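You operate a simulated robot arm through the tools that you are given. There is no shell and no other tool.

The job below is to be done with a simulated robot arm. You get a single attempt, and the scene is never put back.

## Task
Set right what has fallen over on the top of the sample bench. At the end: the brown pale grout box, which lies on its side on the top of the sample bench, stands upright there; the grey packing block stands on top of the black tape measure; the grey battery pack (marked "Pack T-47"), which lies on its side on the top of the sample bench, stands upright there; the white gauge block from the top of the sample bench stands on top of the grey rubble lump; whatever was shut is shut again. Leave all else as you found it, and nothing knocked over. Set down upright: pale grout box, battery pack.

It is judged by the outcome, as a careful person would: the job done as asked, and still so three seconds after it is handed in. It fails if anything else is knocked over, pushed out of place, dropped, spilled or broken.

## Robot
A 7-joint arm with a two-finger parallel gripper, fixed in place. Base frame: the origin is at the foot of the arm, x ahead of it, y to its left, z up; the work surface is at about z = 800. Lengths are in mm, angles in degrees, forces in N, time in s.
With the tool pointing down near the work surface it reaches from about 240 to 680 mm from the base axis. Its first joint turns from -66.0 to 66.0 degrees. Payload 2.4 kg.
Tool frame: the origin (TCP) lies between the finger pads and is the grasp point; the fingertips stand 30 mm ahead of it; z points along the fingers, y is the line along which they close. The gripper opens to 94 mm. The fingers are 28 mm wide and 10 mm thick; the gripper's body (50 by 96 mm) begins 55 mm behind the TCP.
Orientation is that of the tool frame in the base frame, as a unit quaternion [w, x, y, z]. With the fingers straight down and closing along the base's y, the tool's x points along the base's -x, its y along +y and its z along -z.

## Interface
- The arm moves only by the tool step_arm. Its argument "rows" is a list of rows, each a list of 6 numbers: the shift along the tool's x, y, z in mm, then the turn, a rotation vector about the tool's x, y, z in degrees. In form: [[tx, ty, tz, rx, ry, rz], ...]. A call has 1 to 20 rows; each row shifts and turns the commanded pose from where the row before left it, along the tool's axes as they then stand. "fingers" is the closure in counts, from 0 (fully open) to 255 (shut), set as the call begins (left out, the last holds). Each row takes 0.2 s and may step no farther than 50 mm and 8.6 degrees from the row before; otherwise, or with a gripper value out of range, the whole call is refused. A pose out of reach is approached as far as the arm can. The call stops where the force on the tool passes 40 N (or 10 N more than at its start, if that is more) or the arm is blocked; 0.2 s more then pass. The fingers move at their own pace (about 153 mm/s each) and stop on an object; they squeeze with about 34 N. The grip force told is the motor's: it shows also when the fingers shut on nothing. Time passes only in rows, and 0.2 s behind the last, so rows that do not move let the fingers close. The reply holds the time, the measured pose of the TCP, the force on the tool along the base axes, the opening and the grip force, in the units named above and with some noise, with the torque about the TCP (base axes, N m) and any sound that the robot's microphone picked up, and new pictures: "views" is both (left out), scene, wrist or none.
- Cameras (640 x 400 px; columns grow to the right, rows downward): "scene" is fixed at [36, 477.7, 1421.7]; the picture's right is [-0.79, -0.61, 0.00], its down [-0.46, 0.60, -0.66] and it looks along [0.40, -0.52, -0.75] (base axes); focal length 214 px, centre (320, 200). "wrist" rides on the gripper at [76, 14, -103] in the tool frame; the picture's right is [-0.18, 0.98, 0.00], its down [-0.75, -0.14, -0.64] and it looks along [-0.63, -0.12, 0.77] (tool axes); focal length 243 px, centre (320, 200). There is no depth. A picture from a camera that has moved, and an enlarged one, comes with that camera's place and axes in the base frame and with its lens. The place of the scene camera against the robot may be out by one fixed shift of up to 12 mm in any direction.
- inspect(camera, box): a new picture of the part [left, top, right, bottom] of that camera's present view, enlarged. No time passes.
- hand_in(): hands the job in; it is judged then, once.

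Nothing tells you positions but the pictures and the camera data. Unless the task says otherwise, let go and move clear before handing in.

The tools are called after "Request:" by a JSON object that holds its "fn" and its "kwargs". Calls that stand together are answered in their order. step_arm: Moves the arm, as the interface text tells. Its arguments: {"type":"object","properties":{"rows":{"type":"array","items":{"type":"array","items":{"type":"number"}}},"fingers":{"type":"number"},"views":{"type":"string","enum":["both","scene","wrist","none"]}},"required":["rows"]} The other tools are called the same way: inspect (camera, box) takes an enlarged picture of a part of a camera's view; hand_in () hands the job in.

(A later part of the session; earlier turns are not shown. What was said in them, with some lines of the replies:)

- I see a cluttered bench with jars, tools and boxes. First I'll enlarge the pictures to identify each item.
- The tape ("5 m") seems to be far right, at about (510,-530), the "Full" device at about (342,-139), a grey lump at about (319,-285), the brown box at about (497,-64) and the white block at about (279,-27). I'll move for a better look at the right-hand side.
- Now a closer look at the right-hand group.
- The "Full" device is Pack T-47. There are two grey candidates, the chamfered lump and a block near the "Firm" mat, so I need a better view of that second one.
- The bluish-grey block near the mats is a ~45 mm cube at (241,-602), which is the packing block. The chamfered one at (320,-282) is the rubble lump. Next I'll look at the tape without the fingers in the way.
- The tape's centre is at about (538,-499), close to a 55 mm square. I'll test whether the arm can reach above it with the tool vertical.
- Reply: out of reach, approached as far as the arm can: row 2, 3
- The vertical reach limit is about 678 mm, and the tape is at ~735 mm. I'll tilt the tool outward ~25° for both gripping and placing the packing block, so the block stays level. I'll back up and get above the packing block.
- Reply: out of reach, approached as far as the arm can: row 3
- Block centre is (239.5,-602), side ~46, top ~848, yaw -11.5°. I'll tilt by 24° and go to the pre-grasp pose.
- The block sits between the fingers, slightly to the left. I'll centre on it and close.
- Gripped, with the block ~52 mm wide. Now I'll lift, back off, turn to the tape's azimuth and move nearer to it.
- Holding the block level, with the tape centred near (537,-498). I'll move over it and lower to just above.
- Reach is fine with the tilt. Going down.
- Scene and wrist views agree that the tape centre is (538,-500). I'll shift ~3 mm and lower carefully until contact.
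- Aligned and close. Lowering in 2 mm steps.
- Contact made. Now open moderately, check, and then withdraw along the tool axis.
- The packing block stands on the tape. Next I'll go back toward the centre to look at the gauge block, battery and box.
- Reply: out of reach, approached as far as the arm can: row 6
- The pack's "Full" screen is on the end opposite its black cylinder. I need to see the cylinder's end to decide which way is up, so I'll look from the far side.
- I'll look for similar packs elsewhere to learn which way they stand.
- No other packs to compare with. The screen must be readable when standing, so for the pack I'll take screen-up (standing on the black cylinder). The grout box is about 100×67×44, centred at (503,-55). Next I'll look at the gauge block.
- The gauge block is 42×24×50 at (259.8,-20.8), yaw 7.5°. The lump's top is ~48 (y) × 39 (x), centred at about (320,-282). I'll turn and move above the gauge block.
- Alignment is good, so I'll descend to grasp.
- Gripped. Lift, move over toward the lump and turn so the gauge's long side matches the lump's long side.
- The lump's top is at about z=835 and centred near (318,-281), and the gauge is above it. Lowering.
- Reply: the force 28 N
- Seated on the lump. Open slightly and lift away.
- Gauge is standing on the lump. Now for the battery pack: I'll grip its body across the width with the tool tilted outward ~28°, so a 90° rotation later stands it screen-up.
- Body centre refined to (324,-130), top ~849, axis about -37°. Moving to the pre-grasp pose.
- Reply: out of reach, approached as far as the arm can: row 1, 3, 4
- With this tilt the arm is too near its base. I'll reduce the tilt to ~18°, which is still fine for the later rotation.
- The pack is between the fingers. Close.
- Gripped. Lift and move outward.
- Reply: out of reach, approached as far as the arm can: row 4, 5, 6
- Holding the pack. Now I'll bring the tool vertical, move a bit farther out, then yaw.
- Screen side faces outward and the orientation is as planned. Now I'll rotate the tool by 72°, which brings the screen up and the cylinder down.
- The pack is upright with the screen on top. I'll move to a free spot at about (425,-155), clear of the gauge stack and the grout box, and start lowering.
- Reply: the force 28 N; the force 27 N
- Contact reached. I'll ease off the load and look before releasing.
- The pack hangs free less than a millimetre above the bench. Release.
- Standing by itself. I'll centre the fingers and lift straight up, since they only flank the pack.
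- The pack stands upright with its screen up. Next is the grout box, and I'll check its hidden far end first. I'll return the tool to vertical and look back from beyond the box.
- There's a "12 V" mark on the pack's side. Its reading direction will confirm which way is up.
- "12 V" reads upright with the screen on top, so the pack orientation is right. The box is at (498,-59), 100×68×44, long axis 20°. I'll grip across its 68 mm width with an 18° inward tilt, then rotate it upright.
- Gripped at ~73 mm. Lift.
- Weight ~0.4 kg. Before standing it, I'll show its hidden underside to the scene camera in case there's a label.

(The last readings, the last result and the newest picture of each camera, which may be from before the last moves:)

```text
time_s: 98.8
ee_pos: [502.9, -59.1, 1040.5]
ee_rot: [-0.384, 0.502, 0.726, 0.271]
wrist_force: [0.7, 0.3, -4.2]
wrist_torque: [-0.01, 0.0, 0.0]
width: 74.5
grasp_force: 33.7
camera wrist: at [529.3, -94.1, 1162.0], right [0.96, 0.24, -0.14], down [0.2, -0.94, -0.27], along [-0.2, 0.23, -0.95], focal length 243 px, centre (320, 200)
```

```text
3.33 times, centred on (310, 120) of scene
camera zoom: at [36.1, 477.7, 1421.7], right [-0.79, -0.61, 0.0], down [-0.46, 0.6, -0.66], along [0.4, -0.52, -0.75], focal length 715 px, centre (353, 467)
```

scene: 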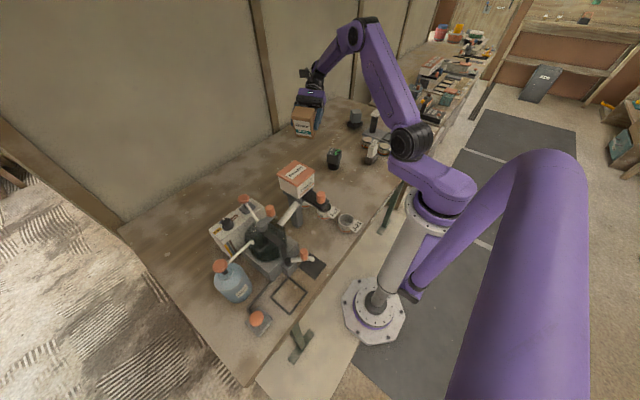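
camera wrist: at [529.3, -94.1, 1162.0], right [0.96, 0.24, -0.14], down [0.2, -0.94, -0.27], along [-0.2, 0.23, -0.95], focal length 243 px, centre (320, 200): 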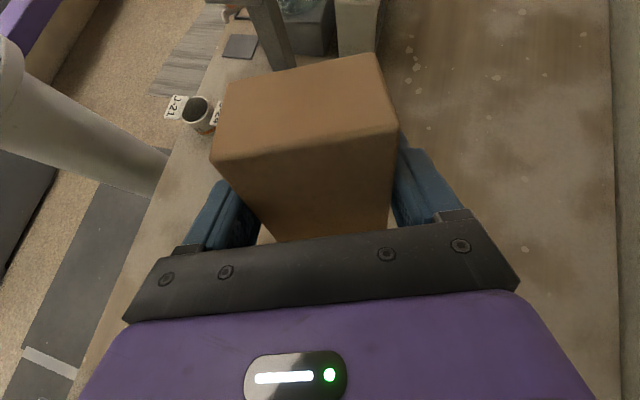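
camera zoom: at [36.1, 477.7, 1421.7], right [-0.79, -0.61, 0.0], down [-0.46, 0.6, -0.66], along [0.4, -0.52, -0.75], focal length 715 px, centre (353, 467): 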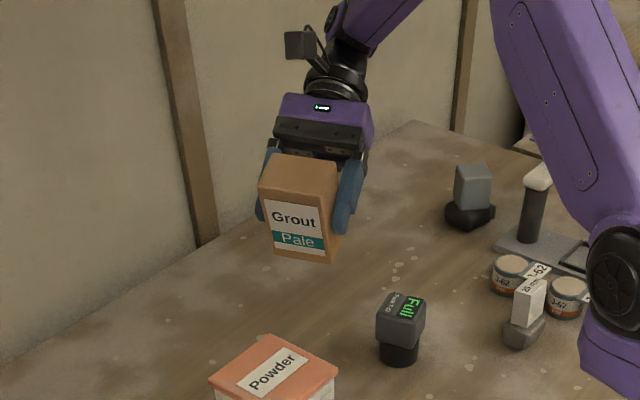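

The hidden face reads "Grout / Pale" upright in this orientation, so this rotation direction is right. I'll finish the rotation and set the box down from this side, which keeps the gripper clear of the pack.

Request:
{"fn": "step_arm", "kwargs": {"rows": [[0, 0, 0, 0, 7.85, 0], [0, 0, 0, 0, 7.85, 0], [1.6, 9.4, 4.8, 0, 0, 0], [0, 0, 0, 0, 0, 0]], "views": "both"}}

Request:
{"fn": "inspect", "kwargs": {"camera": "scene", "box": [250, 60, 370, 180]}}

```text
time_s: 99.8
ee_pos: [510.7, -51.0, 1040.6]
ee_rot: [-0.478, 0.462, 0.666, 0.337]
wrist_force: [0.3, -0.3, -4.2]
wrist_torque: [-0.03, 0.0, -0.01]
width: 74.4
grasp_force: 34.1
camera wrist: at [547.3, -115.1, 1146.1], right [0.94, 0.29, -0.17], down [0.17, -0.84, -0.51], along [-0.29, 0.46, -0.84], focal length 243 px, centre (320, 200)
```

scene: 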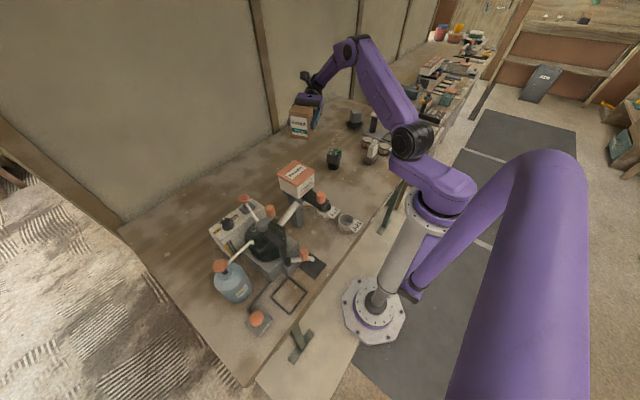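
wrist: 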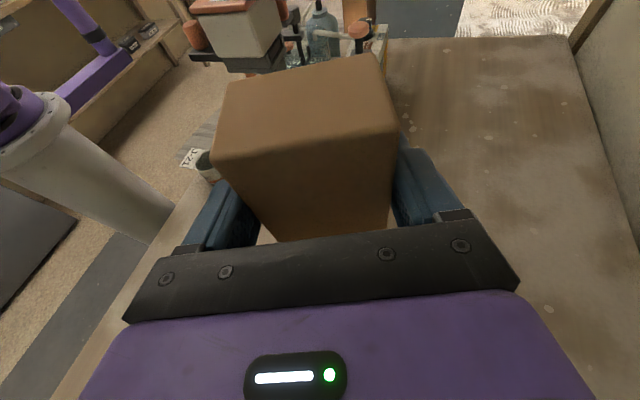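

```text
3.33 times, centred on (310, 120) of scene
camera zoom: at [36.1, 477.7, 1421.7], right [-0.79, -0.61, 0.0], down [-0.46, 0.6, -0.66], along [0.4, -0.52, -0.75], focal length 715 px, centre (353, 467)
```

zoom: 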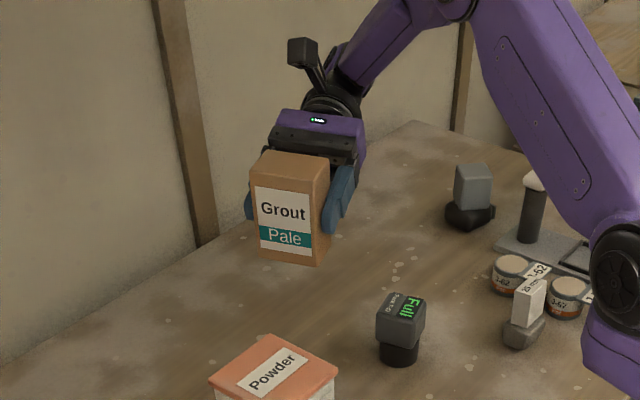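

Request:
{"fn": "step_arm", "kwargs": {"rows": [[-37, 0, 12.2, 0, 0, 0], [-37, 0, 12.2, 0, 0, 0], [-37, 0, 12.2, 0, 0, 0], [-28, 0, 9.3, 0, 0, 0], [0, 0, 0, 0, 0, 0]], "views": "both"}}

Request:
{"fn": "inspect", "kwargs": {"camera": "scene", "box": [260, 90, 370, 180]}}

```text
time_s: 101.0
ee_pos: [512.5, -49.5, 893.6]
ee_rot: [-0.478, 0.461, 0.667, 0.336]
wrist_force: [-0.2, 0.2, -4.3]
wrist_torque: [-0.02, 0.03, 0.0]
width: 74.2
grasp_force: 34.2
camera wrist: at [549.2, -113.0, 998.2], right [0.94, 0.29, -0.17], down [0.17, -0.84, -0.51], along [-0.29, 0.46, -0.84], focal length 243 px, centre (320, 200)
```

scene: 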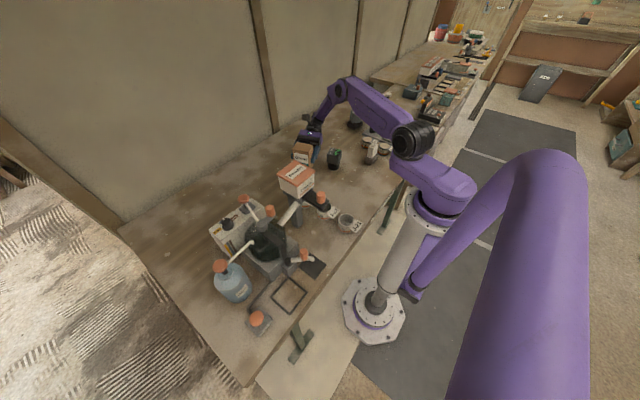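
wrist: 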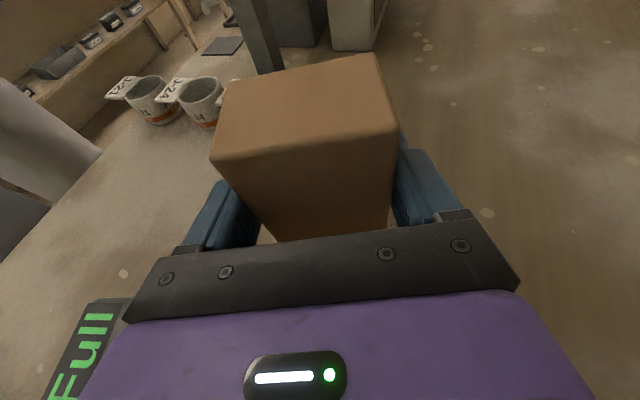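

```text
4.44 times, centred on (315, 135) of scene
camera zoom: at [36.1, 477.7, 1421.7], right [-0.79, -0.61, 0.0], down [-0.46, 0.6, -0.66], along [0.4, -0.52, -0.75], focal length 953 px, centre (342, 489)
```

zoom: 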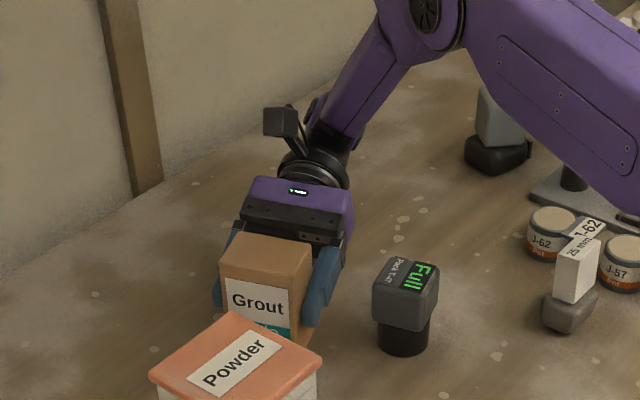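

Request:
{"fn": "step_arm", "kwargs": {"rows": [[-12.3, 0, 4.1, 0, 0, 0], [-12.3, 0, 4.1, 0, 0, 0], [0, 0, 0, 0, 0, 0]], "views": "none"}}

Request:
{"fn": "step_arm", "kwargs": {"rows": [[-2.4, 0, 0.8, 0, 0, 0], [-2.4, 0, 0.8, 0, 0, 0], [0, 0, 0, 0, 0, 0]], "views": "none"}}

Request:
{"fn": "step_arm", "kwargs": {"rows": [[-1.9, 0, 0.63, 0, 0, 0], [0, 0, 0, 0, 0, 0]], "views": "none"}}

```text
time_s: 101.8
ee_pos: [510.7, -49.6, 866.6]
ee_rot: [-0.478, 0.462, 0.667, 0.337]
wrist_force: [0.6, -0.2, -4.0]
wrist_torque: [-0.03, 0.0, 0.0]
width: 74.3
grasp_force: 33.7
```

```text
time_s: 102.6
ee_pos: [511.5, -50.4, 862.1]
ee_rot: [-0.478, 0.462, 0.667, 0.337]
wrist_force: [0.4, -1.0, -3.9]
wrist_torque: [-0.02, -0.01, 0.02]
width: 74.4
grasp_force: 33.9
```

```text
time_s: 103.2
ee_pos: [511.2, -50.5, 859.5]
ee_rot: [-0.478, 0.462, 0.666, 0.337]
wrist_force: [-0.3, 0.9, -4.0]
wrist_torque: [-0.04, -0.01, -0.04]
width: 74.3
grasp_force: 34.2
```

Request:
{"fn": "step_arm", "kwargs": {"rows": [[-1.5, 0, 0.5, 0, 0, 0], [0, 0, 0, 0, 0, 0]], "views": "none"}}

Request:
{"fn": "step_arm", "kwargs": {"rows": [[-1.5, 0, 0.5, 0, 0, 0], [0, 0, 0, 0, 0, 0]], "views": "none"}}

Request:
{"fn": "step_arm", "kwargs": {"rows": [[-1, 0, 0.33, 0, 0, 0], [0, 0, 0, 0, 0, 0]], "views": "none"}}

```text
time_s: 103.8
ee_pos: [511.1, -50.4, 859.7]
ee_rot: [-0.478, 0.462, 0.666, 0.337]
wrist_force: [-0.2, -0.2, -3.4]
wrist_torque: [-0.04, -0.04, 0.03]
width: 74.2
grasp_force: 34.0
```

```text
time_s: 104.4
ee_pos: [512.3, -50.4, 857.7]
ee_rot: [-0.479, 0.461, 0.667, 0.336]
wrist_force: [-0.8, -0.2, -3.6]
wrist_torque: [-0.02, -0.02, 0.02]
width: 74.2
grasp_force: 33.6
```

```text
time_s: 105.0
ee_pos: [512.4, -51.4, 857.2]
ee_rot: [-0.478, 0.462, 0.667, 0.336]
wrist_force: [-0.1, 0.0, -4.1]
wrist_torque: [-0.05, -0.01, 0.03]
width: 74.4
grasp_force: 33.5
```

Request:
{"fn": "step_arm", "kwargs": {"rows": [[-1.2, 0, 0.4, 0, 0, 0], [0, 0, 0, 0, 0, 0]], "views": "none"}}

Request:
{"fn": "step_arm", "kwargs": {"rows": [[-1.2, 0, 0.4, 0, 0, 0], [0, 0, 0, 0, 0, 0]], "views": "none"}}

```text
time_s: 105.6
ee_pos: [511.1, -50.9, 855.6]
ee_rot: [-0.478, 0.463, 0.666, 0.337]
wrist_force: [0.5, 1.1, -3.7]
wrist_torque: [-0.02, -0.02, 0.03]
width: 74.2
grasp_force: 33.6
```

```text
time_s: 106.2
ee_pos: [510.9, -52.5, 855.2]
ee_rot: [-0.479, 0.462, 0.666, 0.338]
wrist_force: [-0.1, 0.8, 1.2]
wrist_torque: [0.1, 0.27, 0.0]
width: 74.4
grasp_force: 34.0
```

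Contact. Open fully; the fingers only flank the box.

Request:
{"fn": "step_arm", "kwargs": {"rows": [[0, 0, 0, 0, 0, 0], [0, 0, 0, 0, 0, 0], [0, 0, 0, 0, 0, 0]], "fingers": 0, "views": "both"}}

Request:
{"fn": "inspect", "kwargs": {"camera": "scene", "box": [260, 90, 370, 180]}}

```text
time_s: 107.0
ee_pos: [511.4, -50.9, 854.2]
ee_rot: [-0.478, 0.462, 0.667, 0.337]
wrist_force: [0.0, 0.6, 1.0]
wrist_torque: [-0.03, 0.02, 0.0]
width: 94.1
grasp_force: 0.0
camera wrist: at [548.7, -115.2, 959.8], right [0.94, 0.29, -0.17], down [0.16, -0.84, -0.51], along [-0.29, 0.46, -0.84], focal length 243 px, centre (320, 200)
```

scene: 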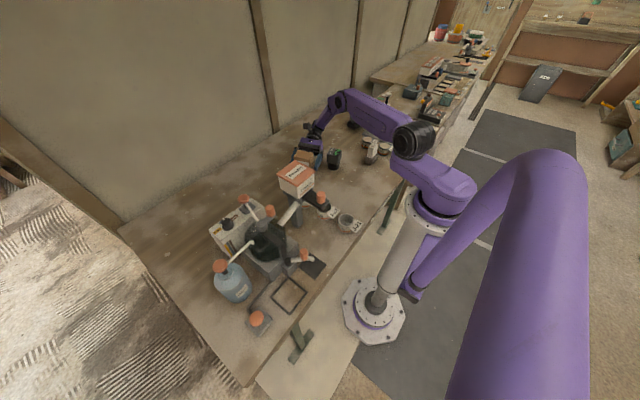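
wrist: 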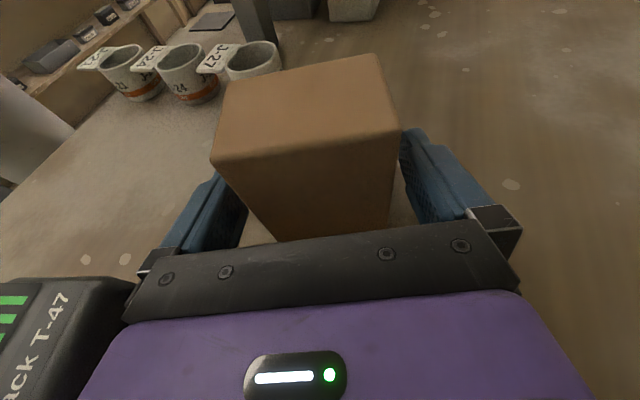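

```text
4.44 times, centred on (315, 135) of scene
camera zoom: at [36.0, 477.7, 1421.7], right [-0.79, -0.61, 0.0], down [-0.46, 0.6, -0.66], along [0.4, -0.52, -0.75], focal length 953 px, centre (342, 489)
```

zoom: 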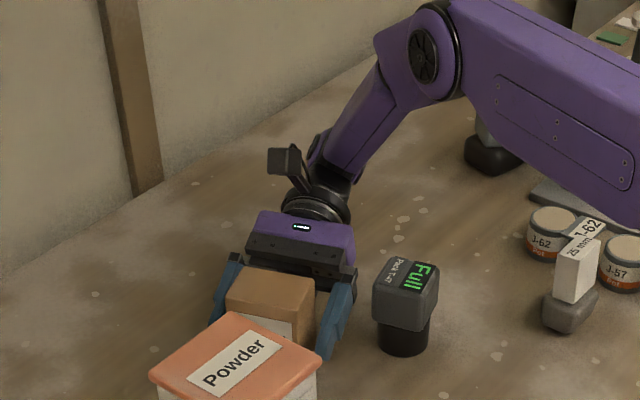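

Request:
{"fn": "step_arm", "kwargs": {"rows": [[9.5, 0, -3.1, 0, 0, 0], [19, 0, -6.3, 0, 0, 0], [28.5, 0, -9.4, 0, 0, 0], [38, 0, -12.6, 0, 0, 0], [38, 0, -12.6, 0, 0, 0], [38, 0, -12.6, 0, 0, 0], [0, 0, 0, 0, 0, 0]], "views": "both"}}

Request:
{"fn": "inspect", "kwargs": {"camera": "scene", "box": [260, 90, 390, 190]}}

```text
time_s: 108.6
ee_pos: [512.5, -51.4, 1033.9]
ee_rot: [-0.478, 0.462, 0.666, 0.337]
wrist_force: [-0.7, -0.3, -0.2]
wrist_torque: [-0.02, -0.01, 0.01]
width: 93.6
grasp_force: 0.0
camera wrist: at [549.9, -115.5, 1138.9], right [0.94, 0.29, -0.17], down [0.16, -0.84, -0.51], along [-0.29, 0.46, -0.84], focal length 243 px, centre (320, 200)
```

scene: 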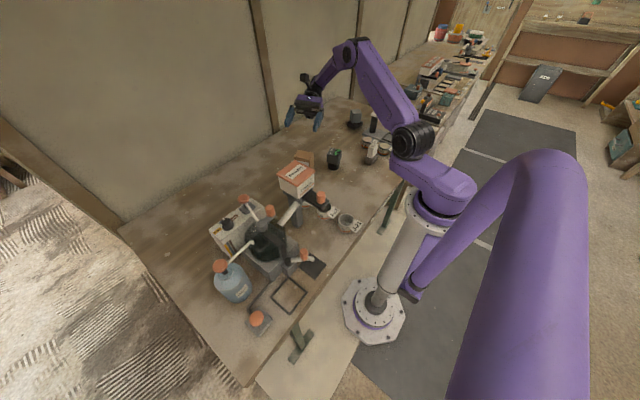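
wrist: 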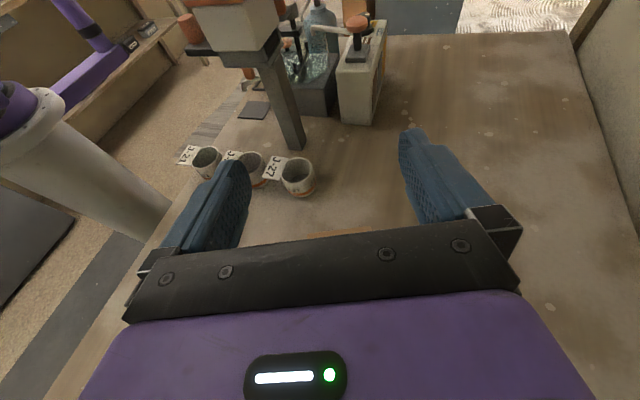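

```text
4.00 times, centred on (325, 140) of scene
camera zoom: at [36.0, 477.7, 1421.7], right [-0.79, -0.61, 0.0], down [-0.46, 0.6, -0.66], along [0.4, -0.52, -0.75], focal length 858 px, centre (300, 440)
```

zoom: 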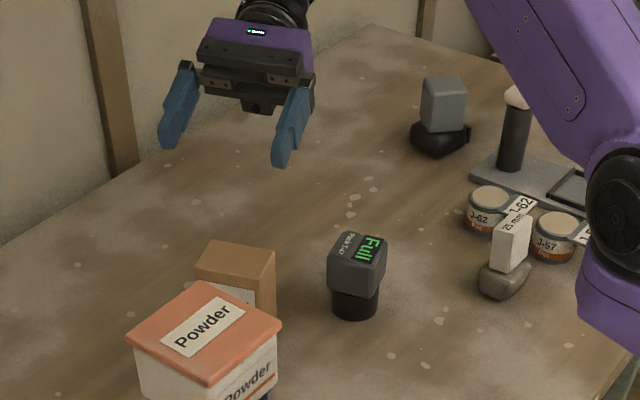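

All four items stand as asked. I'll bring the tool back to vertical, clear of everything, and do a last check.

Request:
{"fn": "step_arm", "kwargs": {"rows": [[20, 0, -6.6, 0, 0, 0], [0, 0, 0, 0, -8, 0], [0, 0, 0, 0, -8, 0], [0, 0, 0, 0, -8, 0], [0, 0, 0, 0, -8, 0], [0, 0, 0, 0, -8, 0], [0, 0, 0, 0, -8, 0], [0, 0, 0, 0, -8, 0], [0, 0, 0, 0, -8, 0], [0, 0, 0, 0, -7.7, 0], [0, 0, 0, 0, 0, 0], [0, 0, 0, 0, 0, 0]], "views": "both"}}

Request:
{"fn": "inspect", "kwargs": {"camera": "scene", "box": [260, 90, 430, 200]}}

Request:
{"fn": "inspect", "kwargs": {"camera": "scene", "box": [200, 140, 400, 340]}}

```text
time_s: 111.2
ee_pos: [510.1, -51.1, 1055.0]
ee_rot: [0.003, 0.571, 0.821, 0.002]
wrist_force: [-0.8, 0.3, -0.1]
wrist_torque: [-0.02, -0.05, 0.02]
width: 94.0
grasp_force: 0.1
camera wrist: at [495.5, 25.0, 1158.4], right [0.99, 0.17, 0.01], down [0.12, -0.76, 0.64], along [0.11, -0.63, -0.77], focal length 243 px, centre (320, 200)
```

scene: 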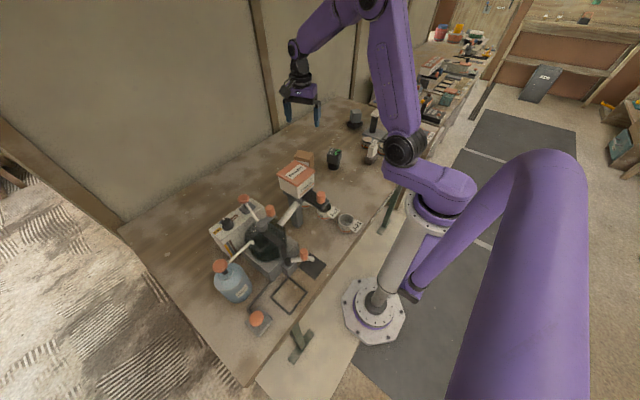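
wrist: 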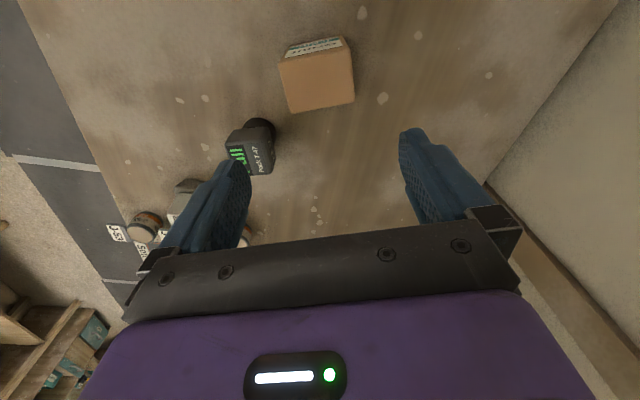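

```text
3.64 times, centred on (345, 145) of scene
camera zoom: at [36.0, 477.7, 1421.7], right [-0.79, -0.61, 0.0], down [-0.46, 0.6, -0.66], along [0.4, -0.52, -0.75], focal length 780 px, centre (229, 400)
```

zoom: 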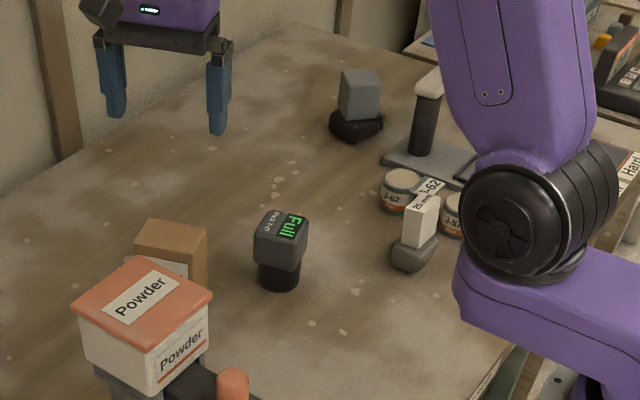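

```text
2.00 times, centred on (300, 240) of scene
camera zoom: at [36.0, 477.7, 1421.7], right [-0.79, -0.61, 0.0], down [-0.46, 0.6, -0.66], along [0.4, -0.52, -0.75], focal length 429 px, centre (360, 120)
```

zoom: 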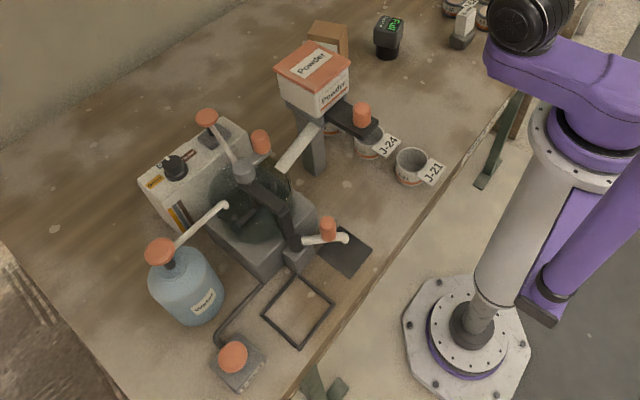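

Both stacks are standing, the battery pack and grout box are upright, nothing else has moved, and the gripper is open and clear. I'm handing the job in.

Request:
{"fn": "hand_in", "kwargs": {}}

```text
The job is handed in.
```

The job is handed in, and the last pictures before that showed everything in place. The gripper was open and clear of everything.

- **Grout box:** it stands upright on the bench, close to where it lay. Its "Grout / Pale" label was hidden underneath and now reads the right way up.
- **Battery pack (T-47):** it stands upright on its black cylinder with the "Full" screen on top. The "12 V" mark on its side also reads the right way up. I stood it about 100 mm from where it lay, because the arm could not tilt enough to set it down closer to its base.
- **Packing block:** it stands on top of the black tape measure, turned at an angle to it but resting flat.
- **Gauge block:** it stands on the grey rubble lump, with its long side along the lump's long side.

I opened nothing, so nothing needed shutting again. Nothing else on the bench looked moved or knocked over.
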